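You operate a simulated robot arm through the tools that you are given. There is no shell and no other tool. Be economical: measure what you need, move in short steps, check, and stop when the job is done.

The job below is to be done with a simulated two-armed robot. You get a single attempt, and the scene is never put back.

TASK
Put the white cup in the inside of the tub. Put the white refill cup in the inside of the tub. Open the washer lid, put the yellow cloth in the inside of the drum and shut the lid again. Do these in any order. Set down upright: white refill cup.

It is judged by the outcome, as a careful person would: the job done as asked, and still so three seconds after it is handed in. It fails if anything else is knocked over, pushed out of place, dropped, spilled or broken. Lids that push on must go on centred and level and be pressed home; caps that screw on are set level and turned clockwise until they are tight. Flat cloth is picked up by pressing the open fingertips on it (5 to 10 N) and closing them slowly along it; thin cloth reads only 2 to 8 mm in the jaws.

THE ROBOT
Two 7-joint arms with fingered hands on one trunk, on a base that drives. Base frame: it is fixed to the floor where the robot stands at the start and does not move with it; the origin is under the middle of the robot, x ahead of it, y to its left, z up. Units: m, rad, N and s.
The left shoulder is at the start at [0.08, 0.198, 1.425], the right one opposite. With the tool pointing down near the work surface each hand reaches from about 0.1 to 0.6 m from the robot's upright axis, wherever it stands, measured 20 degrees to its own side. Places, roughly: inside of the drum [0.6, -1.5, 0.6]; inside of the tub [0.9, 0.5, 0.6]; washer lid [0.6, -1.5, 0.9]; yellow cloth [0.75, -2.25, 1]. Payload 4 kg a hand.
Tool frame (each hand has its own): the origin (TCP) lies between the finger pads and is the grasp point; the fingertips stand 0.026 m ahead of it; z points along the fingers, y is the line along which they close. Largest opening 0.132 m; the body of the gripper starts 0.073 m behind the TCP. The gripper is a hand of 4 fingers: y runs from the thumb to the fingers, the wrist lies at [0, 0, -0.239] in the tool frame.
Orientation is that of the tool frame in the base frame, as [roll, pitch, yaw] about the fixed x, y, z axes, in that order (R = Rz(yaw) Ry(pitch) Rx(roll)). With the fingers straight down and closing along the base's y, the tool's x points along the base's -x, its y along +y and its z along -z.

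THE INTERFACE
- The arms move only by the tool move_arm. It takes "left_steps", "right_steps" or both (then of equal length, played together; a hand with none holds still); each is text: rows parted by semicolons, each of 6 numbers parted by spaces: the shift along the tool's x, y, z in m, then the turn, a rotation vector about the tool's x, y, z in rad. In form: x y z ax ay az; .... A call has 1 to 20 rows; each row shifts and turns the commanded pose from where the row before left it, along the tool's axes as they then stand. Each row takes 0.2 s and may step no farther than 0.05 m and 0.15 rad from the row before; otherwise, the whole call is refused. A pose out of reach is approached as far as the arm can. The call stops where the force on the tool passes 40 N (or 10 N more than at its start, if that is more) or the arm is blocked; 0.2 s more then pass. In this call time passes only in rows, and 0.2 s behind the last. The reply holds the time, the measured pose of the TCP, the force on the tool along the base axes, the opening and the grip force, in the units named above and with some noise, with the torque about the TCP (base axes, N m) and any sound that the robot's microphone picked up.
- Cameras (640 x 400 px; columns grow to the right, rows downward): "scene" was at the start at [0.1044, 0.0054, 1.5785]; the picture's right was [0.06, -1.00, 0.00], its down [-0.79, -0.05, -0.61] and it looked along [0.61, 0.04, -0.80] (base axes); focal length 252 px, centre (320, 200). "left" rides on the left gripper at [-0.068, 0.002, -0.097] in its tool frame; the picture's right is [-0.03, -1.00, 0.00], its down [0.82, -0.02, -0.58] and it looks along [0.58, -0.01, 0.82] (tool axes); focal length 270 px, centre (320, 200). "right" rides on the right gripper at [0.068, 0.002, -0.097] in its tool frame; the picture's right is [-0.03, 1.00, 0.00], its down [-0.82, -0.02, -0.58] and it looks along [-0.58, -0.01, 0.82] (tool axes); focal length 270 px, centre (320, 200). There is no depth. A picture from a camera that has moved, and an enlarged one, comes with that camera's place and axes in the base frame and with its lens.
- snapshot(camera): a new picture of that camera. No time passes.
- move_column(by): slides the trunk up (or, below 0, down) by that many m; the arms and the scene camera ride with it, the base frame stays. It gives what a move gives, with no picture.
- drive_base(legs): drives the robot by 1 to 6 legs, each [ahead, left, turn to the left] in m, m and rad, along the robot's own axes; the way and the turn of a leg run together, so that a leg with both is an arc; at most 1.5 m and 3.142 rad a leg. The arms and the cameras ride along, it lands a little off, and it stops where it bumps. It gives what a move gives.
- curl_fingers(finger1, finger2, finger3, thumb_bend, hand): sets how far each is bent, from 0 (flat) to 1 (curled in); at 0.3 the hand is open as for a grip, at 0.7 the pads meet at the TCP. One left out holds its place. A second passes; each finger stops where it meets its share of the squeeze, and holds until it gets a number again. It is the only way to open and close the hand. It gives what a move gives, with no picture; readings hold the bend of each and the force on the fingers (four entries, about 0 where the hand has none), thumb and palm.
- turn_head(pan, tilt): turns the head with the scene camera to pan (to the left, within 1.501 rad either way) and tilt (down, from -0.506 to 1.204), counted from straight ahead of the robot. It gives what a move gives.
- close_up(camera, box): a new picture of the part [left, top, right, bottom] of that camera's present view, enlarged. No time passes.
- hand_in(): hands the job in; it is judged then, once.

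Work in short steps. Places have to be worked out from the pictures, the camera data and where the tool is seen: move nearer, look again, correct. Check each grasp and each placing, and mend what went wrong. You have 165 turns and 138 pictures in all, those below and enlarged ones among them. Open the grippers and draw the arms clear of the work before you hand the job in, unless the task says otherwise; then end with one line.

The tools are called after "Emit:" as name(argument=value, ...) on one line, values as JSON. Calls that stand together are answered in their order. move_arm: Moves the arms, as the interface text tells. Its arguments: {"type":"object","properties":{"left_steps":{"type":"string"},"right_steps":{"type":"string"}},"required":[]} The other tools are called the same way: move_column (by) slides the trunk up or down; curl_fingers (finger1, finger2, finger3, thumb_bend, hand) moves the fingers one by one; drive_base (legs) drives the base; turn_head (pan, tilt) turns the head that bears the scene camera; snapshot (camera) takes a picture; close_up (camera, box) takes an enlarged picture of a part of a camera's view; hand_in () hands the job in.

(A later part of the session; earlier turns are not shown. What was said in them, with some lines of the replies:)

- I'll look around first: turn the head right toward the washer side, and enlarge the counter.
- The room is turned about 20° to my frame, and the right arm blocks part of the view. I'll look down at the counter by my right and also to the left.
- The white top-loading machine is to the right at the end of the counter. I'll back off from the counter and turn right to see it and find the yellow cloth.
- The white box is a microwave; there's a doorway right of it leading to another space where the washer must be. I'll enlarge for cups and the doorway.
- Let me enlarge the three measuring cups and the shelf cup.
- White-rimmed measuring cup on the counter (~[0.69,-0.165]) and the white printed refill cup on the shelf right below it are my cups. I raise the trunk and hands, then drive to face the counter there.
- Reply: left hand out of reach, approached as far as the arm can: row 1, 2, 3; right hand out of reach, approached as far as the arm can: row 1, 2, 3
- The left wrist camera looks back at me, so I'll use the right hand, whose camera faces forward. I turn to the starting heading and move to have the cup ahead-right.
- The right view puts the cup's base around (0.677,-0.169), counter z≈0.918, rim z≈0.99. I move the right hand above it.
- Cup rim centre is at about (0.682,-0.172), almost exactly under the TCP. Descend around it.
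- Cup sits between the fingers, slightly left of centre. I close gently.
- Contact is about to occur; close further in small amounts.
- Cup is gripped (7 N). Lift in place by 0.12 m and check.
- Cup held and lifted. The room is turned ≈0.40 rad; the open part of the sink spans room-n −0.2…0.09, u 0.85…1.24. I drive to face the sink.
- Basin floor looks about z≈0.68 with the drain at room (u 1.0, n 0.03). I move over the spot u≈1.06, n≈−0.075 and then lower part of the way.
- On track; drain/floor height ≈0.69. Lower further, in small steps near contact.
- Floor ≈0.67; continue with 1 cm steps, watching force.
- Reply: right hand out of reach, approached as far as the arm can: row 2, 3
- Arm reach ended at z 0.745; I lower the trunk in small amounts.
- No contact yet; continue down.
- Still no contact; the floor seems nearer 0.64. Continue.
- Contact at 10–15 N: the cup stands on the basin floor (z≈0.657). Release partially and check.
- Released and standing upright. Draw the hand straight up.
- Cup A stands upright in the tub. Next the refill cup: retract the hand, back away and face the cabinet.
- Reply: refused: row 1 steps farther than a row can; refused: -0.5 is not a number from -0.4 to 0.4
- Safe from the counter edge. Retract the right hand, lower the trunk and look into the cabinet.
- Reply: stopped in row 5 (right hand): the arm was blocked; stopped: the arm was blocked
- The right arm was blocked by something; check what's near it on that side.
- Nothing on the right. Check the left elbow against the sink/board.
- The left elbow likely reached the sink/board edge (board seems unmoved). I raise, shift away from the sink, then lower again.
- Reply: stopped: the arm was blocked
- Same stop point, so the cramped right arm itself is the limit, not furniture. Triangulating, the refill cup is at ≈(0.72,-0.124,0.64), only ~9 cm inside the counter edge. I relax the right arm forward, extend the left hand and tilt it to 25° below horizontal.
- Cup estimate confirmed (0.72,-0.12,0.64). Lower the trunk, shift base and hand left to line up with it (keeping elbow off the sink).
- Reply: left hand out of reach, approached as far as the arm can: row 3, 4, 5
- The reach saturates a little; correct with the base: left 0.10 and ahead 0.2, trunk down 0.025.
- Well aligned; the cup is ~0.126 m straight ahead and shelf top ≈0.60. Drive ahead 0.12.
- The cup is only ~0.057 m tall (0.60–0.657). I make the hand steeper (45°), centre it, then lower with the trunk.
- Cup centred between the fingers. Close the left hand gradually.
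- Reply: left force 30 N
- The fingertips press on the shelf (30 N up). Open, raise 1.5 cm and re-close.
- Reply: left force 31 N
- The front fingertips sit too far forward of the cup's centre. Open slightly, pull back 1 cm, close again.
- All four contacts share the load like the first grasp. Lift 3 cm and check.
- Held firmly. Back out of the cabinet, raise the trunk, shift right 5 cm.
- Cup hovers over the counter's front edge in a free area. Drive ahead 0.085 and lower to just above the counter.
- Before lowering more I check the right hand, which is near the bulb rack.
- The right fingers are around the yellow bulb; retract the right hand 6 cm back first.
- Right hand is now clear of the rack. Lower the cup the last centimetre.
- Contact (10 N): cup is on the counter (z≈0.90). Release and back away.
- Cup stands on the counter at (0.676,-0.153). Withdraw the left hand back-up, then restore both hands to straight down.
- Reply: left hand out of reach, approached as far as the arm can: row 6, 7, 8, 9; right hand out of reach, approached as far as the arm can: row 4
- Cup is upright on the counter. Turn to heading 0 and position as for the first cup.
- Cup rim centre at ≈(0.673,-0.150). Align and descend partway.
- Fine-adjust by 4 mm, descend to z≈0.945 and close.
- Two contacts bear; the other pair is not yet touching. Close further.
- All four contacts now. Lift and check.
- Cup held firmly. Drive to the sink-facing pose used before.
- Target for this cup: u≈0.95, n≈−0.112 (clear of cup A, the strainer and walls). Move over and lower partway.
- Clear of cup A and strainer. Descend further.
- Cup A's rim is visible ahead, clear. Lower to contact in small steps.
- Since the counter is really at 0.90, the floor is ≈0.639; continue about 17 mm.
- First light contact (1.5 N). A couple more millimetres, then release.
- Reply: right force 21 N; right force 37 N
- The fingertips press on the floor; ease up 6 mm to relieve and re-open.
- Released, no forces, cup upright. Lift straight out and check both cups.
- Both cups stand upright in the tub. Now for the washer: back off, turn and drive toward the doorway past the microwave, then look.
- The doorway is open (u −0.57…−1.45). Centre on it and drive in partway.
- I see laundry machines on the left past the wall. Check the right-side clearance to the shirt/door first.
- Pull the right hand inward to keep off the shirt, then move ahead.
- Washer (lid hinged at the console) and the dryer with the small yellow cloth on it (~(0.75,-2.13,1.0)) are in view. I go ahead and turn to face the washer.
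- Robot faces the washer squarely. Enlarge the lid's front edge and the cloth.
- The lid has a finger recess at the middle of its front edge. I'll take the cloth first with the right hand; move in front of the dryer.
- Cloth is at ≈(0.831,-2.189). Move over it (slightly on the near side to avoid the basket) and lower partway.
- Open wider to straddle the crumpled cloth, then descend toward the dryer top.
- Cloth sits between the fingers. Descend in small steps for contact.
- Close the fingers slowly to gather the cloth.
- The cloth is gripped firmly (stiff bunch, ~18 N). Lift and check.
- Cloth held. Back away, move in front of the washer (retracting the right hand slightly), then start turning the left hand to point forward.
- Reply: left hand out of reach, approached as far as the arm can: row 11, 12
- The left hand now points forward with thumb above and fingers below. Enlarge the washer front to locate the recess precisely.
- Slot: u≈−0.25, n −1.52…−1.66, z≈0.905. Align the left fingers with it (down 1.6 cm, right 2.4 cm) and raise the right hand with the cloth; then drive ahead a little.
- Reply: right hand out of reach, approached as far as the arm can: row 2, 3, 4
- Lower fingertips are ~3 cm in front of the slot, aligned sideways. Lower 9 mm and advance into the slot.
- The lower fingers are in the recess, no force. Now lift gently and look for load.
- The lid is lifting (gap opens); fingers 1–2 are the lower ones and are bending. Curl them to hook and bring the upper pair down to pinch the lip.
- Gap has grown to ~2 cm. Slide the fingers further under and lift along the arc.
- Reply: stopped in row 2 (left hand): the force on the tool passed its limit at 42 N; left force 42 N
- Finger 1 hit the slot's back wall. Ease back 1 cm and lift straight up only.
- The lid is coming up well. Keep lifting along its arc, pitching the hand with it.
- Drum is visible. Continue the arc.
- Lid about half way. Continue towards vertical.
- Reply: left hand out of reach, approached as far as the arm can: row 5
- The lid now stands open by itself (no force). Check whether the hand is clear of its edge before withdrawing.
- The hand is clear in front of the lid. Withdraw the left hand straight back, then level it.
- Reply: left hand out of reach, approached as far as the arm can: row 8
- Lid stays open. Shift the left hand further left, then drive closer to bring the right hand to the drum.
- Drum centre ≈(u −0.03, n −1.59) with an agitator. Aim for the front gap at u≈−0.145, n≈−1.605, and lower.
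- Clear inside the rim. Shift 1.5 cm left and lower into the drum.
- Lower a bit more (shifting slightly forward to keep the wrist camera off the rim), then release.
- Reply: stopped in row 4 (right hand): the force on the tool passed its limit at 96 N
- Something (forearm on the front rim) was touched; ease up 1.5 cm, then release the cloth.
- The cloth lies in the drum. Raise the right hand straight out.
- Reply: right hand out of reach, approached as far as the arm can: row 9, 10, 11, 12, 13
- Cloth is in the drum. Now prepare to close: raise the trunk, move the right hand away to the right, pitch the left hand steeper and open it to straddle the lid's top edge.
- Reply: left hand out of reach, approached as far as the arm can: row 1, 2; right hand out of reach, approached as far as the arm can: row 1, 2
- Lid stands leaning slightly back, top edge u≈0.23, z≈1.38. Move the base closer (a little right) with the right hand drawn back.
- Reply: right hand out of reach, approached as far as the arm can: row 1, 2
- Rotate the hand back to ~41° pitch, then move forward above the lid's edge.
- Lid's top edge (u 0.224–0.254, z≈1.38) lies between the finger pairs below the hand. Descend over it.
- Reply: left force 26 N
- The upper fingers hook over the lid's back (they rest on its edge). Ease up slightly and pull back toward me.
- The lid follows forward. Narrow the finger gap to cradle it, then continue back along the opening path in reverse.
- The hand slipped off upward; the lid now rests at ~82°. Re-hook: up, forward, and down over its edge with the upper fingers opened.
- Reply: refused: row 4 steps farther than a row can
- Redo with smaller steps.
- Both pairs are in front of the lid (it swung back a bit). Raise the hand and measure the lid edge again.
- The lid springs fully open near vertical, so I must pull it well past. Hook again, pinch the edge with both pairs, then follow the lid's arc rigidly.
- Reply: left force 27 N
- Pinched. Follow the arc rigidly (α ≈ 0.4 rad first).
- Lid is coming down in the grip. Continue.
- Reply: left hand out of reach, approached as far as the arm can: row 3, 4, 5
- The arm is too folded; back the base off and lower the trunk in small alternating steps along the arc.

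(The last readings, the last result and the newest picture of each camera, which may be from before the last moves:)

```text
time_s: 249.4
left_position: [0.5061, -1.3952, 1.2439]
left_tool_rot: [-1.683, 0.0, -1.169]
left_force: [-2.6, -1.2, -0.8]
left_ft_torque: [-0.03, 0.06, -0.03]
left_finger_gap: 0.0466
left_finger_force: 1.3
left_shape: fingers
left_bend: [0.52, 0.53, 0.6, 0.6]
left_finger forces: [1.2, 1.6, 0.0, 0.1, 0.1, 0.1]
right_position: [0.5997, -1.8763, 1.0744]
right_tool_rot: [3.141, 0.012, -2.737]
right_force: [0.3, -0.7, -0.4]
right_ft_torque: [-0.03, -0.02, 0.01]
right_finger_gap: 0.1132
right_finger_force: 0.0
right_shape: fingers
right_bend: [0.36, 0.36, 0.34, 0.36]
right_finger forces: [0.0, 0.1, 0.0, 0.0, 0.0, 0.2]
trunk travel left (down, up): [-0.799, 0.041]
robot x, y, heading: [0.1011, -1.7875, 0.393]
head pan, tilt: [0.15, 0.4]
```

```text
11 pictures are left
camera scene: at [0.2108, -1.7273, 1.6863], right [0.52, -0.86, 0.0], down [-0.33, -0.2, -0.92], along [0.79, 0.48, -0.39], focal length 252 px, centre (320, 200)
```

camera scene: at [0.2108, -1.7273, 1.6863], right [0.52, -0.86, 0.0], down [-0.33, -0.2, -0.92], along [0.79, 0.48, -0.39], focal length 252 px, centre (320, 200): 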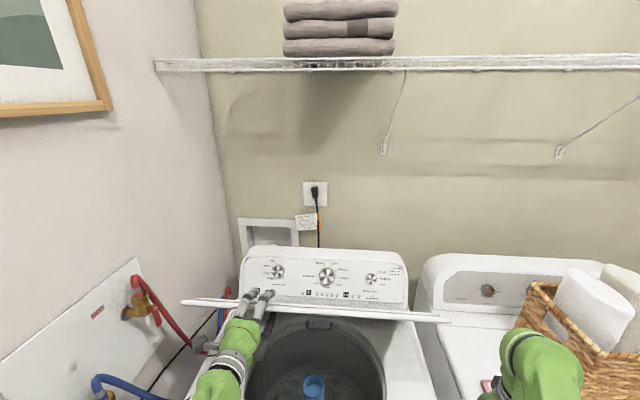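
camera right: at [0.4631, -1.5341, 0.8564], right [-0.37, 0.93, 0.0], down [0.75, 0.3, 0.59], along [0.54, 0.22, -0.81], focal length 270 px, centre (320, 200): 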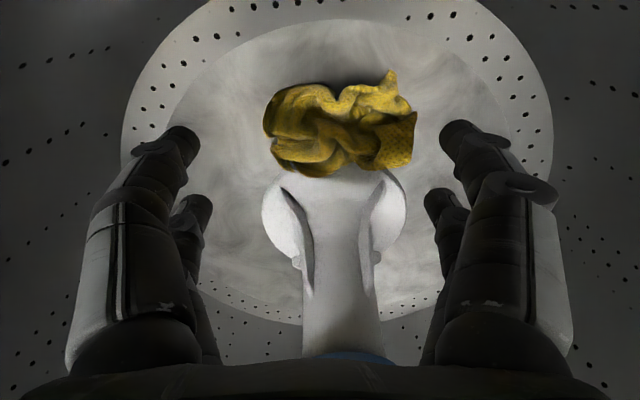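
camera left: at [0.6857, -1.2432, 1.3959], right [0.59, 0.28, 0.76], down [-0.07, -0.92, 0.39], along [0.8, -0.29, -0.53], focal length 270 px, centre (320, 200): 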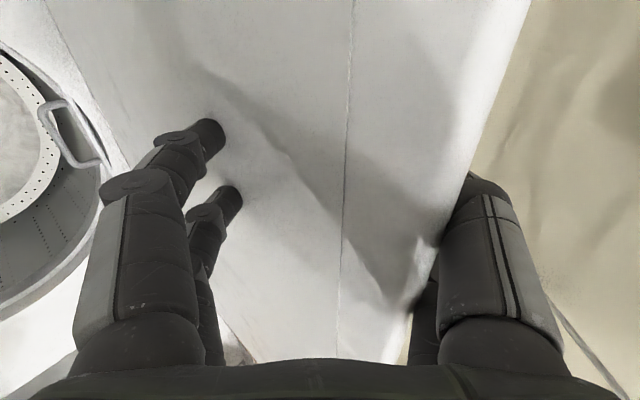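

The lid now rests on the lower fingers. Continue lowering and backing.

Emit:
drive_base(legs=[[-0.05, 0, 0]])

Emit:
move_column(by=-0.05)

Emit:
drive_base(legs=[[-0.05, 0, 0]])

Emit:
move_column(by=-0.05)

Emit:
snapshot(camera="scene")

```text
time_s: 250.3
left_position: [0.4687, -1.4106, 1.2392]
left_tool_rot: [-1.69, 0.003, -1.171]
left_force: [-2.2, -1.5, 0.1]
left_ft_torque: [-0.07, 0.14, -0.04]
left_finger_gap: 0.0467
left_finger_force: 1.2
left_shape: fingers
left_bend: [0.51, 0.53, 0.6, 0.6]
left_finger forces: [1.2, 1.7, 0.0, 0.0, 0.0, 0.0]
right_position: [0.5616, -1.8922, 1.0719]
right_tool_rot: [3.141, 0.006, -2.736]
right_force: [1.0, 0.5, -1.2]
right_ft_torque: [0.0, 0.06, 0.01]
right_finger_gap: 0.113
right_finger_force: 0.0
right_shape: fingers
right_bend: [0.36, 0.36, 0.34, 0.36]
right_finger forces: [0.0, 0.0, 0.1, 0.0, 0.0, 0.1]
trunk travel left (down, up): [-0.799, 0.041]
robot x, y, heading: [0.0577, -1.8068, 0.396]
head pan, tilt: [0.15, 0.4]
```

```text
time_s: 251.3
left_position: [0.4582, -1.4151, 1.1938]
left_tool_rot: [-1.682, 0.002, -1.172]
left_force: [0.2, -0.4, -5.3]
left_ft_torque: [-0.05, 0.06, -0.01]
left_finger_gap: 0.0499
left_finger_force: 1.7
left_shape: fingers
left_bend: [0.49, 0.5, 0.6, 0.6]
left_finger forces: [1.8, 1.9, 0.0, 0.1, 0.0, 0.0]
right_position: [0.5522, -1.895, 1.0252]
right_tool_rot: [3.139, 0.014, -2.737]
right_force: [0.5, 0.0, 0.2]
right_ft_torque: [0.0, -0.04, 0.01]
right_finger_gap: 0.1129
right_finger_force: 0.0
right_shape: fingers
right_bend: [0.36, 0.36, 0.34, 0.36]
right_finger forces: [0.0, 0.0, 0.0, 0.0, 0.0, 0.0]
trunk travel left (down, up): [-0.749, 0.091]
robot x, y, heading: [0.055, -1.808, 0.397]
head pan, tilt: [0.15, 0.4]
```

```text
time_s: 252.2
left_position: [0.4223, -1.4303, 1.1896]
left_tool_rot: [-1.688, 0.003, -1.171]
left_force: [-3.0, -0.4, -2.0]
left_ft_torque: [-0.05, 0.17, -0.02]
left_finger_gap: 0.0485
left_finger_force: 1.4
left_shape: fingers
left_bend: [0.5, 0.51, 0.6, 0.6]
left_finger forces: [1.5, 2.3, 0.1, 0.0, 0.0, 0.0]
right_position: [0.5145, -1.9114, 1.0219]
right_tool_rot: [3.14, 0.008, -2.736]
right_force: [0.3, 0.3, 0.3]
right_ft_torque: [0.01, 0.04, 0.03]
right_finger_gap: 0.1126
right_finger_force: 0.1
right_shape: fingers
right_bend: [0.36, 0.36, 0.34, 0.36]
right_finger forces: [0.0, 0.0, 0.1, 0.1, 0.0, 0.0]
trunk travel left (down, up): [-0.749, 0.091]
robot x, y, heading: [0.0097, -1.8274, 0.393]
head pan, tilt: [0.15, 0.4]
```

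```text
time_s: 253.1
left_position: [0.414, -1.4333, 1.1437]
left_tool_rot: [-1.685, 0.001, -1.172]
left_force: [-0.8, -0.2, -4.2]
left_ft_torque: [-0.05, 0.13, -0.02]
left_finger_gap: 0.05
left_finger_force: 2.6
left_shape: fingers
left_bend: [0.49, 0.5, 0.6, 0.6]
left_finger forces: [1.8, 2.5, 0.0, 0.0, 0.1, 0.0]
right_position: [0.5072, -1.9144, 0.9764]
right_tool_rot: [3.139, 0.017, -2.737]
right_force: [0.3, 0.4, -0.1]
right_ft_torque: [0.01, 0.0, -0.01]
right_finger_gap: 0.1132
right_finger_force: 0.1
right_shape: fingers
right_bend: [0.36, 0.36, 0.34, 0.36]
right_finger forces: [0.0, 0.0, 0.0, 0.1, 0.0, 0.1]
trunk travel left (down, up): [-0.699, 0.141]
robot x, y, heading: [0.0121, -1.8247, 0.396]
head pan, tilt: [0.15, 0.4]
```

```text
10 pictures are left
camera scene: at [0.1165, -1.7663, 1.5866], right [0.52, -0.86, 0.0], down [-0.33, -0.2, -0.92], along [0.79, 0.48, -0.39], focal length 252 px, centre (320, 200)
```

scene: 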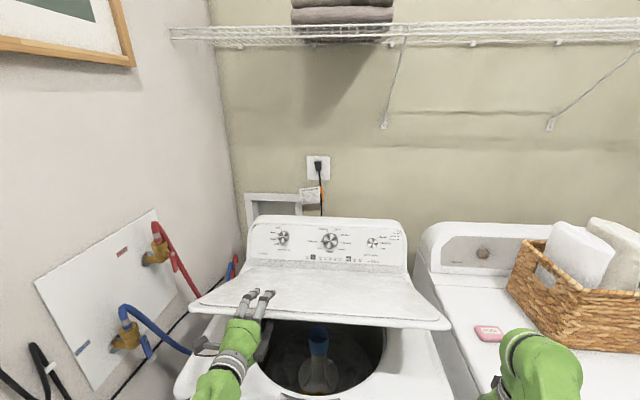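

Lid at ~25°. Move the right hand up and back to stay clear of the dryer, then keep lowering.

Emit:
move_arm(right_steps="0.03 0 -0.03 0 0 0; 0.03 0 -0.03 0 0 0")

Emit:
drive_base(legs=[[-0.03, 0, 0]])

Emit:
move_column(by=-0.06)

Emit:
drive_base(legs=[[-0.025, 0, 0]])

Emit:
move_column(by=-0.05)

Emit:
snapshot(camera="scene")

```text
time_s: 253.9
left_position: [0.415, -1.4325, 1.1439]
left_tool_rot: [-1.687, 0.0, -1.171]
left_force: [-1.8, -0.6, -3.7]
left_ft_torque: [-0.07, 0.17, 0.01]
left_finger_gap: 0.0494
left_finger_force: 1.6
left_shape: fingers
left_bend: [0.5, 0.51, 0.6, 0.6]
left_finger forces: [1.7, 2.4, 0.1, 0.0, 0.0, 0.0]
right_position: [0.5001, -1.9279, 1.0099]
right_tool_rot: [-3.105, 0.147, -2.723]
right_force: [-1.0, -0.2, -0.2]
right_ft_torque: [-0.01, 0.01, -0.01]
right_finger_gap: 0.113
right_finger_force: 0.2
right_shape: fingers
right_bend: [0.36, 0.36, 0.34, 0.36]
right_finger forces: [0.0, 0.0, 0.0, 0.0, 0.1, 0.0]
right hand out of reach, approached as far as the arm can: row 1, 2
trunk travel left (down, up): [-0.699, 0.141]
robot x, y, heading: [0.0137, -1.8242, 0.393]
head pan, tilt: [0.15, 0.4]
stopped in row 2 (right hand): the arm was blocked; the commanded pose is now the measured one
```

```text
time_s: 254.8
left_position: [0.3907, -1.4422, 1.1411]
left_tool_rot: [-1.687, 0.001, -1.171]
left_force: [-5.1, -2.0, -2.0]
left_ft_torque: [-0.05, 0.2, -0.01]
left_finger_gap: 0.0485
left_finger_force: 2.3
left_shape: fingers
left_bend: [0.5, 0.51, 0.6, 0.6]
left_finger forces: [1.7, 2.6, 0.0, 0.0, 0.1, 0.1]
right_position: [0.4758, -1.9376, 1.0062]
right_tool_rot: [-3.106, 0.141, -2.721]
right_force: [0.8, -0.1, -1.0]
right_ft_torque: [-0.02, 0.05, 0.0]
right_finger_gap: 0.1129
right_finger_force: 0.0
right_shape: fingers
right_bend: [0.36, 0.36, 0.34, 0.36]
right_finger forces: [0.0, 0.0, 0.0, 0.0, 0.0, 0.0]
trunk travel left (down, up): [-0.699, 0.141]
robot x, y, heading: [-0.0154, -1.8387, 0.399]
head pan, tilt: [0.15, 0.4]
```

```text
time_s: 255.8
left_position: [0.3857, -1.4448, 1.0817]
left_tool_rot: [-1.682, 0.003, -1.171]
left_force: [-3.9, -3.0, -2.4]
left_ft_torque: [-0.11, 0.24, -0.02]
left_finger_gap: 0.0487
left_finger_force: 3.0
left_shape: fingers
left_bend: [0.5, 0.51, 0.6, 0.6]
left_finger forces: [2.1, 2.9, 0.0, 0.0, 0.0, 0.0]
right_position: [0.4713, -1.9407, 0.9489]
right_tool_rot: [-3.105, 0.146, -2.725]
right_force: [0.5, -0.6, 0.9]
right_ft_torque: [0.01, 0.01, 0.02]
right_finger_gap: 0.113
right_finger_force: 0.1
right_shape: fingers
right_bend: [0.36, 0.36, 0.34, 0.36]
right_finger forces: [0.1, 0.0, 0.1, 0.0, 0.1, 0.1]
trunk travel left (down, up): [-0.639, 0.201]
robot x, y, heading: [-0.0163, -1.8357, 0.388]
head pan, tilt: [0.15, 0.4]
```

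```text
time_s: 256.6
left_position: [0.3673, -1.453, 1.082]
left_tool_rot: [-1.685, 0.002, -1.171]
left_force: [-3.4, -1.9, -4.2]
left_ft_torque: [-0.07, 0.25, -0.01]
left_finger_gap: 0.0496
left_finger_force: 2.1
left_shape: fingers
left_bend: [0.5, 0.5, 0.6, 0.6]
left_finger forces: [2.1, 2.9, 0.0, 0.0, 0.0, 0.0]
right_position: [0.4526, -1.9477, 0.947]
right_tool_rot: [-3.104, 0.142, -2.723]
right_force: [0.7, 0.2, 0.4]
right_ft_torque: [0.0, 0.02, -0.01]
right_finger_gap: 0.1129
right_finger_force: 0.0
right_shape: fingers
right_bend: [0.36, 0.36, 0.34, 0.36]
right_finger forces: [0.0, 0.1, 0.0, 0.0, 0.0, 0.1]
trunk travel left (down, up): [-0.639, 0.201]
robot x, y, heading: [-0.0401, -1.8481, 0.394]
head pan, tilt: [0.15, 0.4]
```

```text
time_s: 257.5
left_position: [0.3632, -1.4535, 1.0326]
left_tool_rot: [-1.682, 0.003, -1.17]
left_force: [-3.8, -1.7, -5.1]
left_ft_torque: [-0.09, 0.28, -0.05]
left_finger_gap: 0.0492
left_finger_force: 2.2
left_shape: fingers
left_bend: [0.5, 0.5, 0.6, 0.6]
left_finger forces: [2.2, 3.1, 0.0, 0.0, 0.0, 0.0]
right_position: [0.4496, -1.9497, 0.8997]
right_tool_rot: [-3.105, 0.151, -2.724]
right_force: [-0.8, 0.0, -0.6]
right_ft_torque: [-0.03, -0.04, -0.04]
right_finger_gap: 0.113
right_finger_force: 0.2
right_shape: fingers
right_bend: [0.36, 0.36, 0.34, 0.36]
right_finger forces: [0.0, 0.1, 0.1, 0.0, 0.1, 0.0]
trunk travel left (down, up): [-0.589, 0.251]
robot x, y, heading: [-0.038, -1.8455, 0.388]
head pan, tilt: [0.15, 0.4]
```

```text
9 pictures are left
camera scene: at [0.0667, -1.787, 1.4754], right [0.52, -0.86, 0.0], down [-0.33, -0.2, -0.92], along [0.79, 0.48, -0.39], focal length 252 px, centre (320, 200)
```

scene: 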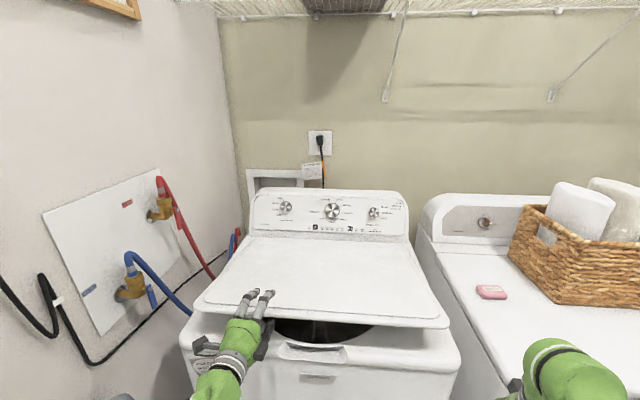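

Lid nearly shut. Slide sideways 0.11 m to line the fingers up with the recess, and lower further.

Emit:
drive_base(legs=[[0, -0.11, 0]])

Emit:
move_column(by=-0.05)

Emit:
move_column(by=-0.025)

Emit:
snapshot(camera="scene")

```text
time_s: 258.7
left_position: [0.406, -1.554, 1.0328]
left_tool_rot: [-1.683, 0.002, -1.167]
left_force: [-1.4, 2.6, -4.7]
left_ft_torque: [0.02, 0.18, 0.07]
left_finger_gap: 0.0502
left_finger_force: 2.4
left_shape: fingers
left_bend: [0.49, 0.49, 0.6, 0.6]
left_finger forces: [2.2, 3.0, 0.0, 0.1, 0.1, 0.1]
right_position: [0.4922, -2.0493, 0.9]
right_tool_rot: [-3.106, 0.15, -2.723]
right_force: [0.7, 0.5, -0.2]
right_ft_torque: [0.01, 0.0, -0.04]
right_finger_gap: 0.1132
right_finger_force: 0.0
right_shape: fingers
right_bend: [0.36, 0.36, 0.34, 0.36]
right_finger forces: [0.0, 0.0, 0.0, 0.1, 0.1, 0.0]
trunk travel left (down, up): [-0.589, 0.251]
robot x, y, heading: [0.0045, -1.9507, 0.392]
head pan, tilt: [0.15, 0.4]
```

```text
time_s: 259.6
left_position: [0.4074, -1.5536, 1.0054]
left_tool_rot: [-1.687, 0.002, -1.169]
left_force: [-4.2, -2.7, -5.0]
left_ft_torque: [-0.14, 0.27, 0.0]
left_finger_gap: 0.0499
left_finger_force: 2.6
left_shape: fingers
left_bend: [0.5, 0.5, 0.6, 0.6]
left_finger forces: [2.3, 3.0, 0.0, 0.1, 0.0, 0.1]
right_position: [0.4886, -2.0494, 0.8644]
right_tool_rot: [-3.111, 0.123, -2.724]
right_force: [1.1, 0.1, -0.1]
right_ft_torque: [-0.05, 0.0, -0.02]
right_finger_gap: 0.1128
right_finger_force: 0.1
right_shape: fingers
right_bend: [0.36, 0.36, 0.34, 0.36]
right_finger forces: [0.0, 0.0, 0.0, 0.0, 0.0, 0.0]
trunk travel left (down, up): [-0.539, 0.301]
robot x, y, heading: [0.0051, -1.9473, 0.396]
head pan, tilt: [0.15, 0.4]
```

```text
time_s: 260.5
left_position: [0.408, -1.5529, 1.0059]
left_tool_rot: [-1.69, 0.0, -1.169]
left_force: [0.2, -0.7, -5.3]
left_ft_torque: [-0.04, 0.09, 0.01]
left_finger_gap: 0.0507
left_finger_force: 2.5
left_shape: fingers
left_bend: [0.49, 0.49, 0.6, 0.6]
left_finger forces: [2.3, 3.1, 0.0, 0.1, 0.0, 0.0]
right_position: [0.4873, -2.0495, 0.8616]
right_tool_rot: [-3.111, 0.117, -2.726]
right_force: [0.0, 0.3, 0.0]
right_ft_torque: [0.0, 0.01, 0.0]
right_finger_gap: 0.113
right_finger_force: 0.3
right_shape: fingers
right_bend: [0.36, 0.36, 0.34, 0.36]
right_finger forces: [0.1, 0.0, 0.0, 0.0, 0.1, 0.1]
trunk travel left (down, up): [-0.561, 0.279]
robot x, y, heading: [0.0041, -1.9483, 0.398]
head pan, tilt: [0.15, 0.4]
stopped: the arm was blocked; the commanded pose is now the measured one
```

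```text
8 pictures are left
camera scene: at [0.1118, -1.8854, 1.4506], right [0.52, -0.86, 0.0], down [-0.33, -0.2, -0.92], along [0.79, 0.48, -0.39], focal length 252 px, centre (320, 200)
```

scene: 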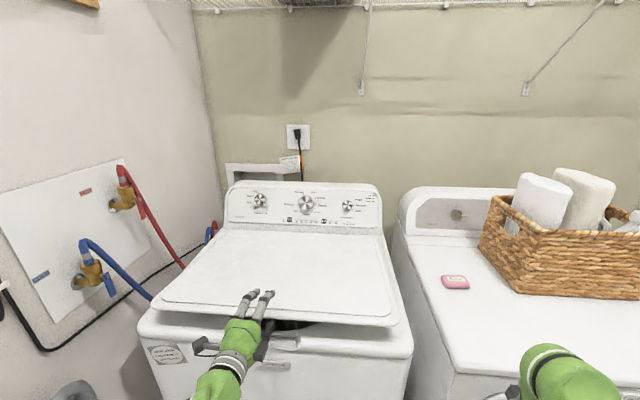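

The trunk limit is reached; lower with the left arm itself.

Emit:
move_arm(left_steps="0 0.015 0 0 0 0; 0 0.015 0 0 0 0; 0 0.012 0 0 0 0")

Emit:
close_up(camera="scene", box=[130, 260, 430, 400])

```text
time_s: 261.3
left_position: [0.4062, -1.5547, 0.9944]
left_tool_rot: [-1.686, 0.002, -1.166]
left_force: [0.1, 1.8, -5.8]
left_ft_torque: [0.0, 0.07, 0.07]
left_finger_gap: 0.05
left_finger_force: 2.7
left_shape: fingers
left_bend: [0.49, 0.49, 0.6, 0.6]
left_finger forces: [2.3, 3.2, 0.0, 0.1, 0.0, 0.0]
left hand out of reach, approached as far as the arm can: row 1, 2
right_position: [0.4874, -2.0504, 0.862]
right_tool_rot: [-3.113, 0.119, -2.724]
right_force: [-2.0, -0.2, -0.6]
right_ft_torque: [0.0, 0.03, 0.02]
right_finger_gap: 0.113
right_finger_force: 0.0
right_shape: fingers
right_bend: [0.36, 0.36, 0.34, 0.36]
right_finger forces: [0.1, 0.0, 0.0, 0.0, 0.0, 0.0]
trunk travel left (down, up): [-0.561, 0.279]
robot x, y, heading: [0.0042, -1.9491, 0.395]
head pan, tilt: [0.15, 0.4]
```

```text
2.13 times, centred on (280, 330) of scene
camera zoom: at [0.1119, -1.8856, 1.4505], right [0.52, -0.86, 0.0], down [-0.33, -0.2, -0.92], along [0.79, 0.48, -0.39], focal length 537 px, centre (405, -77)
```

zoom: 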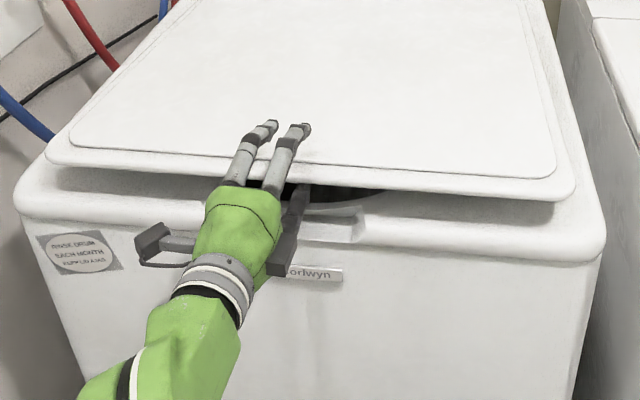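

Lid ~7 cm open. To regain reach: extend the arm forward while backing the base, then lower.

Emit:
move_arm(left_steps="0 0 0.02 0 0 0; 0 0 0.02 0 0 0")

Emit:
drive_base(legs=[[-0.06, 0, 0]])

Emit:
move_arm(left_steps="0 0 0.02 0 0 0; 0 0 0.02 0 0 0; 0 0.01 0 0 0 0; 0 0.01 0 0 0 0")

```text
time_s: 261.9
left_position: [0.4406, -1.5402, 0.9923]
left_tool_rot: [-1.686, 0.003, -1.167]
left_force: [-5.0, -1.5, -5.5]
left_ft_torque: [-0.09, 0.26, -0.07]
left_finger_gap: 0.0506
left_finger_force: 2.6
left_shape: fingers
left_bend: [0.49, 0.5, 0.6, 0.6]
left_finger forces: [2.2, 3.1, 0.0, 0.0, 0.1, 0.0]
left hand out of reach, approached as far as the arm can: row 1
right_position: [0.4881, -2.0503, 0.8623]
right_tool_rot: [-3.113, 0.12, -2.725]
right_force: [0.0, -0.5, -0.6]
right_ft_torque: [-0.03, 0.0, -0.01]
right_finger_gap: 0.1131
right_finger_force: 0.1
right_shape: fingers
right_bend: [0.36, 0.36, 0.34, 0.36]
right_finger forces: [0.0, 0.0, 0.1, 0.0, 0.0, 0.1]
trunk travel left (down, up): [-0.561, 0.279]
robot x, y, heading: [0.002, -1.9471, 0.395]
head pan, tilt: [0.15, 0.4]
```

```text
time_s: 262.9
left_position: [0.3856, -1.5624, 0.9927]
left_tool_rot: [-1.686, -0.001, -1.168]
left_force: [-5.1, -2.7, -4.2]
left_ft_torque: [-0.28, 0.37, 0.11]
left_finger_gap: 0.0596
left_finger_force: 3.9
left_shape: fingers
left_bend: [0.44, 0.52, 0.6, 0.6]
left_finger forces: [9.1, 0.0, 0.0, 0.0, 0.0, 0.0]
right_position: [0.4327, -2.0723, 0.8615]
right_tool_rot: [-3.111, 0.118, -2.725]
right_force: [0.1, 0.4, -0.1]
right_ft_torque: [0.0, 0.0, 0.01]
right_finger_gap: 0.1129
right_finger_force: 0.0
right_shape: fingers
right_bend: [0.36, 0.36, 0.34, 0.36]
right_finger forces: [0.0, 0.0, 0.0, 0.0, 0.0, 0.1]
trunk travel left (down, up): [-0.561, 0.279]
robot x, y, heading: [-0.0526, -1.9723, 0.392]
head pan, tilt: [0.15, 0.4]
```

```text
time_s: 263.3
left_position: [0.3939, -1.5593, 0.99]
left_tool_rot: [-1.689, -0.004, -1.166]
left_force: [-31.9, -16.9, 0.7]
left_ft_torque: [-1.23, 2.36, 0.61]
left_finger_gap: 0.081
left_finger_force: 18.2
left_shape: fingers
left_bend: [0.41, 0.52, 0.6, 0.6]
left_finger forces: [37.1, 0.0, 0.0, 0.1, 0.0, 0.0]
right_position: [0.4303, -2.0723, 0.8612]
right_tool_rot: [-3.11, 0.118, -2.723]
right_force: [-0.1, -0.9, 0.0]
right_ft_torque: [-0.02, -0.01, -0.01]
right_finger_gap: 0.1129
right_finger_force: 0.1
right_shape: fingers
right_bend: [0.36, 0.36, 0.34, 0.36]
right_finger forces: [0.0, 0.0, 0.1, 0.0, 0.0, 0.0]
trunk travel left (down, up): [-0.561, 0.279]
robot x, y, heading: [-0.0548, -1.9701, 0.397]
head pan, tilt: [0.15, 0.4]
stopped in row 2 (left hand): the force on the tool passed its limit at 64 N (the readings are from after the stop); the commanded pose is now the measured one
```

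Emit:
close_up(camera="scene", box=[130, 240, 430, 400])

```text
2.13 times, centred on (280, 320) of scene
camera zoom: at [0.0537, -1.9092, 1.4512], right [0.52, -0.85, 0.0], down [-0.33, -0.2, -0.92], along [0.79, 0.48, -0.39], focal length 537 px, centre (405, -56)
```

zoom: 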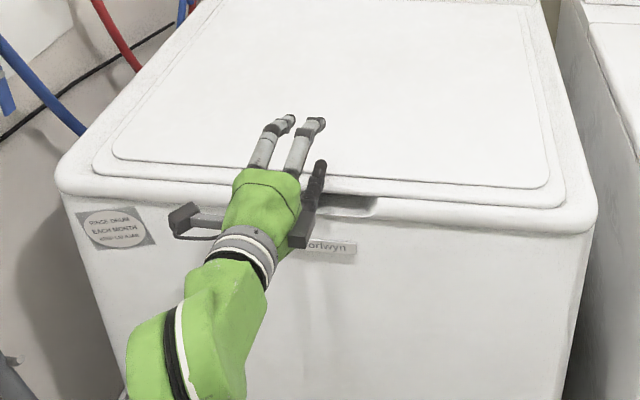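

The lid has slipped off the fingers and is now down. Withdraw the hand back and check whether it's fully shut.

Emit:
move_arm(left_steps="0 0 -0.03 0 0 0; 0 -0.03 -0.03 0 0 0; 0 -0.045 0 0 0 0; 0 -0.045 0 0 0 0")

Emit:
close_up(camera="scene", box=[130, 200, 450, 400])

```text
time_s: 264.3
left_position: [0.3542, -1.5768, 1.1192]
left_tool_rot: [-1.687, -0.001, -1.169]
left_force: [-0.8, 0.1, -1.2]
left_ft_torque: [-0.02, -0.01, -0.04]
left_finger_gap: 0.0458
left_finger_force: 0.0
left_shape: fingers
left_bend: [0.51, 0.52, 0.6, 0.6]
left_finger forces: [0.0, 0.1, 0.1, 0.1, 0.0, 0.0]
right_position: [0.4321, -2.0731, 0.862]
right_tool_rot: [-3.112, 0.12, -2.724]
right_force: [-0.5, 0.6, 0.3]
right_ft_torque: [-0.02, -0.01, 0.03]
right_finger_gap: 0.1131
right_finger_force: 0.0
right_shape: fingers
right_bend: [0.36, 0.36, 0.34, 0.36]
right_finger forces: [0.0, 0.1, 0.0, 0.0, 0.0, 0.0]
trunk travel left (down, up): [-0.561, 0.279]
robot x, y, heading: [-0.0567, -1.9711, 0.395]
head pan, tilt: [0.15, 0.4]
```

```text
2.00 times, centred on (290, 300) of scene
camera zoom: at [0.0549, -1.9088, 1.451], right [0.52, -0.85, 0.0], down [-0.33, -0.2, -0.92], along [0.79, 0.48, -0.39], focal length 504 px, centre (380, 0)
```

zoom: 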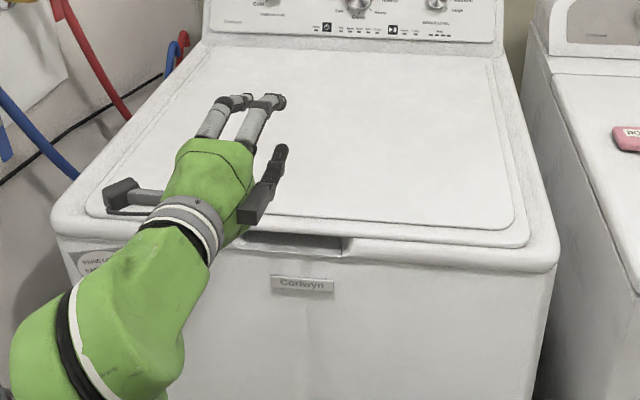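

The lid sits flush like at the start. I press it lightly from above to be sure it's home.

Emit:
move_arm(left_steps="0 0 0.04 0 0 0; 0 0 0.04 0 0 0; 0 0 0.04 0 0 0; 0 0.03 0 0 0 0; 0 0.03 0 0 0 0; 0 0.02 0 0 0 0")

Emit:
move_arm(left_steps="0 0.01 0 0 0 0; 0 0.01 0 0 0 0")

```text
time_s: 265.7
left_position: [0.4556, -1.5329, 1.0242]
left_tool_rot: [-1.685, -0.003, -1.168]
left_force: [-0.9, 0.2, -0.2]
left_ft_torque: [-0.01, 0.0, 0.01]
left_finger_gap: 0.0457
left_finger_force: 0.1
left_shape: fingers
left_bend: [0.51, 0.52, 0.6, 0.6]
left_finger forces: [0.0, 0.0, 0.1, 0.0, 0.0, 0.0]
right_position: [0.4319, -2.0712, 0.8626]
right_tool_rot: [-3.109, 0.122, -2.723]
right_force: [-0.8, 0.1, 0.4]
right_ft_torque: [0.0, -0.01, 0.02]
right_finger_gap: 0.113
right_finger_force: 0.0
right_shape: fingers
right_bend: [0.36, 0.36, 0.34, 0.36]
right_finger forces: [0.0, 0.0, 0.0, 0.0, 0.0, 0.0]
trunk travel left (down, up): [-0.561, 0.279]
robot x, y, heading: [-0.0479, -1.9701, 0.396]
head pan, tilt: [0.15, 0.4]
```

```text
time_s: 266.3
left_position: [0.4534, -1.5341, 1.0035]
left_tool_rot: [-1.686, -0.002, -1.166]
left_force: [-0.4, -0.8, 0.4]
left_ft_torque: [0.02, -0.03, 0.0]
left_finger_gap: 0.0461
left_finger_force: 0.1
left_shape: fingers
left_bend: [0.51, 0.52, 0.6, 0.6]
left_finger forces: [0.0, 0.0, 0.0, 0.0, 0.0, 0.0]
right_position: [0.4331, -2.0727, 0.8626]
right_tool_rot: [-3.108, 0.121, -2.722]
right_force: [-0.1, -1.1, -0.3]
right_ft_torque: [0.01, 0.02, -0.02]
right_finger_gap: 0.1129
right_finger_force: 0.0
right_shape: fingers
right_bend: [0.36, 0.36, 0.34, 0.36]
right_finger forces: [0.1, 0.0, 0.1, 0.1, 0.0, 0.1]
trunk travel left (down, up): [-0.561, 0.279]
robot x, y, heading: [-0.0533, -1.9738, 0.394]
head pan, tilt: [0.15, 0.4]
```

Emit:
move_arm(left_steps="0 0.01 0 0 0 0; 0 0.01 0 0 0 0; 0 0.008 0 0 0 0")

```text
time_s: 267.1
left_position: [0.4511, -1.538, 0.9836]
left_tool_rot: [-1.689, 0.001, -1.163]
left_force: [0.3, 1.4, 0.2]
left_ft_torque: [0.04, 0.04, -0.02]
left_finger_gap: 0.0443
left_finger_force: 0.0
left_shape: fingers
left_bend: [0.52, 0.52, 0.6, 0.6]
left_finger forces: [0.9, 0.0, 0.0, 0.0, 0.0, 0.0]
left hand out of reach, approached as far as the arm can: row 3
right_position: [0.4305, -2.0714, 0.8616]
right_tool_rot: [-3.11, 0.121, -2.721]
right_force: [0.2, -0.5, -0.4]
right_ft_torque: [0.0, -0.01, 0.02]
right_finger_gap: 0.113
right_finger_force: 0.0
right_shape: fingers
right_bend: [0.36, 0.36, 0.34, 0.36]
right_finger forces: [0.1, 0.1, 0.0, 0.1, 0.1, 0.0]
trunk travel left (down, up): [-0.561, 0.279]
robot x, y, heading: [-0.0555, -1.971, 0.399]
head pan, tilt: [0.15, 0.4]
```

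Light contact; extend the lower fingers to press the lid.

Emit:
curl_fingers(hand="left", finger1=0.4, finger2=0.4)

Emit:
curl_fingers(hand="left", finger1=0.6, finger2=0.6)

Emit:
move_arm(left_steps="0 -0.03 0 0 0 0; 0 -0.04 0 0 0 0; 0 -0.04 -0.02 0 0 0; 0 0 -0.045 0 0 0; 0 0 -0.045 0 0 0")

Emit:
drive_base(legs=[[-0.2, 0, 0]])

Emit:
snapshot(camera="scene")

```text
time_s: 268.1
left_position: [0.4488, -1.537, 0.9847]
left_tool_rot: [-1.685, 0.001, -1.161]
left_force: [-7.8, -4.1, 23.3]
left_ft_torque: [-0.23, 0.52, -0.04]
left_finger_gap: 0.0491
left_finger_force: 11.8
left_shape: fingers
left_bend: [0.46, 0.46, 0.6, 0.6]
left_finger forces: [12.2, 12.0, 0.1, 0.1, 0.0, 0.0]
right_position: [0.4308, -2.0723, 0.8633]
right_tool_rot: [-3.111, 0.12, -2.722]
right_force: [-0.4, 0.1, 0.4]
right_ft_torque: [-0.02, 0.02, 0.03]
right_finger_gap: 0.1129
right_finger_force: 0.1
right_shape: fingers
right_bend: [0.36, 0.36, 0.34, 0.36]
right_finger forces: [0.1, 0.1, 0.1, 0.0, 0.0, 0.1]
trunk travel left (down, up): [-0.561, 0.279]
robot x, y, heading: [-0.0511, -1.9697, 0.4]
head pan, tilt: [0.15, 0.4]
```

```text
time_s: 269.1
left_position: [0.4505, -1.5375, 0.9821]
left_tool_rot: [-1.689, -0.001, -1.162]
left_force: [-0.8, -0.7, 0.2]
left_ft_torque: [0.01, -0.03, 0.02]
left_finger_gap: 0.0325
left_finger_force: 0.0
left_shape: fingers
left_bend: [0.6, 0.6, 0.6, 0.6]
left_finger forces: [0.0, 0.0, 0.0, 0.0, 0.0, 0.0]
right_position: [0.4309, -2.0715, 0.8621]
right_tool_rot: [-3.109, 0.118, -2.724]
right_force: [0.8, 0.1, -0.1]
right_ft_torque: [-0.01, -0.02, -0.01]
right_finger_gap: 0.1131
right_finger_force: 0.0
right_shape: fingers
right_bend: [0.36, 0.36, 0.34, 0.36]
right_finger forces: [0.0, 0.1, 0.1, 0.0, 0.1, 0.0]
trunk travel left (down, up): [-0.561, 0.279]
robot x, y, heading: [-0.054, -1.9699, 0.397]
head pan, tilt: [0.15, 0.4]
```

```text
time_s: 270.3
left_position: [0.3591, -1.5735, 1.1047]
left_tool_rot: [-1.69, -0.002, -1.165]
left_force: [0.1, -0.3, 0.3]
left_ft_torque: [-0.01, 0.04, -0.01]
left_finger_gap: 0.0326
left_finger_force: 0.2
left_shape: fingers
left_bend: [0.6, 0.6, 0.6, 0.6]
left_finger forces: [0.0, 0.1, 0.1, 0.1, 0.0, 0.1]
right_position: [0.432, -2.0718, 0.8617]
right_tool_rot: [-3.109, 0.117, -2.725]
right_force: [-0.2, -0.7, 0.0]
right_ft_torque: [-0.03, -0.02, -0.06]
right_finger_gap: 0.1126
right_finger_force: 0.0
right_shape: fingers
right_bend: [0.36, 0.36, 0.34, 0.36]
right_finger forces: [0.1, 0.0, 0.0, 0.0, 0.0, 0.1]
trunk travel left (down, up): [-0.561, 0.279]
robot x, y, heading: [-0.0536, -1.9724, 0.399]
head pan, tilt: [0.15, 0.4]
```

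```text
time_s: 271.9
left_position: [0.1773, -1.6508, 1.1035]
left_tool_rot: [-1.689, 0.0, -1.167]
left_force: [0.0, 0.1, -0.4]
left_ft_torque: [-0.02, 0.02, -0.02]
left_finger_gap: 0.0324
left_finger_force: 0.0
left_shape: fingers
left_bend: [0.6, 0.6, 0.6, 0.6]
left_finger forces: [0.0, 0.0, 0.0, 0.1, 0.1, 0.0]
right_position: [0.2481, -2.1487, 0.8629]
right_tool_rot: [-3.11, 0.12, -2.724]
right_force: [0.0, -0.1, -0.2]
right_ft_torque: [-0.02, 0.0, -0.02]
right_finger_gap: 0.1129
right_finger_force: 0.0
right_shape: fingers
right_bend: [0.36, 0.36, 0.34, 0.36]
right_finger forces: [0.0, 0.1, 0.0, 0.0, 0.1, 0.0]
trunk travel left (down, up): [-0.561, 0.279]
robot x, y, heading: [-0.2357, -2.0538, 0.399]
head pan, tilt: [0.15, 0.4]
```

```text
4 pictures are left
camera scene: at [-0.1293, -1.9846, 1.4509], right [0.52, -0.85, 0.0], down [-0.33, -0.21, -0.92], along [0.79, 0.48, -0.39], focal length 252 px, centre (320, 200)
```

scene: 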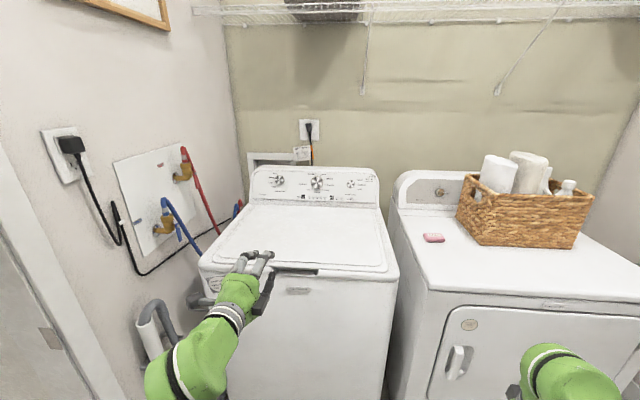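

The lid is shut (it held a 23 N press) and both hands are clear. Open the left gripper before handing in.

Emit:
curl_fingers(hand="left", finger1=0.3, finger2=0.3, finger3=0.3, thumb_bend=0.3)

Emit:
hand_in()

```text
time_s: 272.9
left_position: [0.1759, -1.651, 1.1043]
left_tool_rot: [-1.689, -0.001, -1.167]
left_force: [-0.3, 0.4, -0.7]
left_ft_torque: [-0.02, -0.02, 0.0]
left_finger_gap: 0.1324
left_finger_force: 0.0
left_shape: fingers
left_bend: [0.3, 0.3, 0.3, 0.3]
left_finger forces: [0.0, 0.1, 0.1, 0.1, 0.0, 0.0]
right_position: [0.2482, -2.1492, 0.8627]
right_tool_rot: [-3.108, 0.119, -2.723]
right_force: [0.3, -0.2, -0.3]
right_ft_torque: [0.02, 0.0, 0.03]
right_finger_gap: 0.1126
right_finger_force: 0.0
right_shape: fingers
right_bend: [0.36, 0.36, 0.34, 0.36]
right_finger forces: [0.0, 0.0, 0.1, 0.0, 0.0, 0.1]
trunk travel left (down, up): [-0.561, 0.279]
robot x, y, heading: [-0.2368, -2.0491, 0.396]
head pan, tilt: [0.15, 0.4]
```

```text
The job is handed in.
```

The white cup and the white refill cup both stand upright in the tub; the yellow cloth is in the washer drum, where it fell from the raised hand to the drum bottom, and the lid is shut and pressed down.
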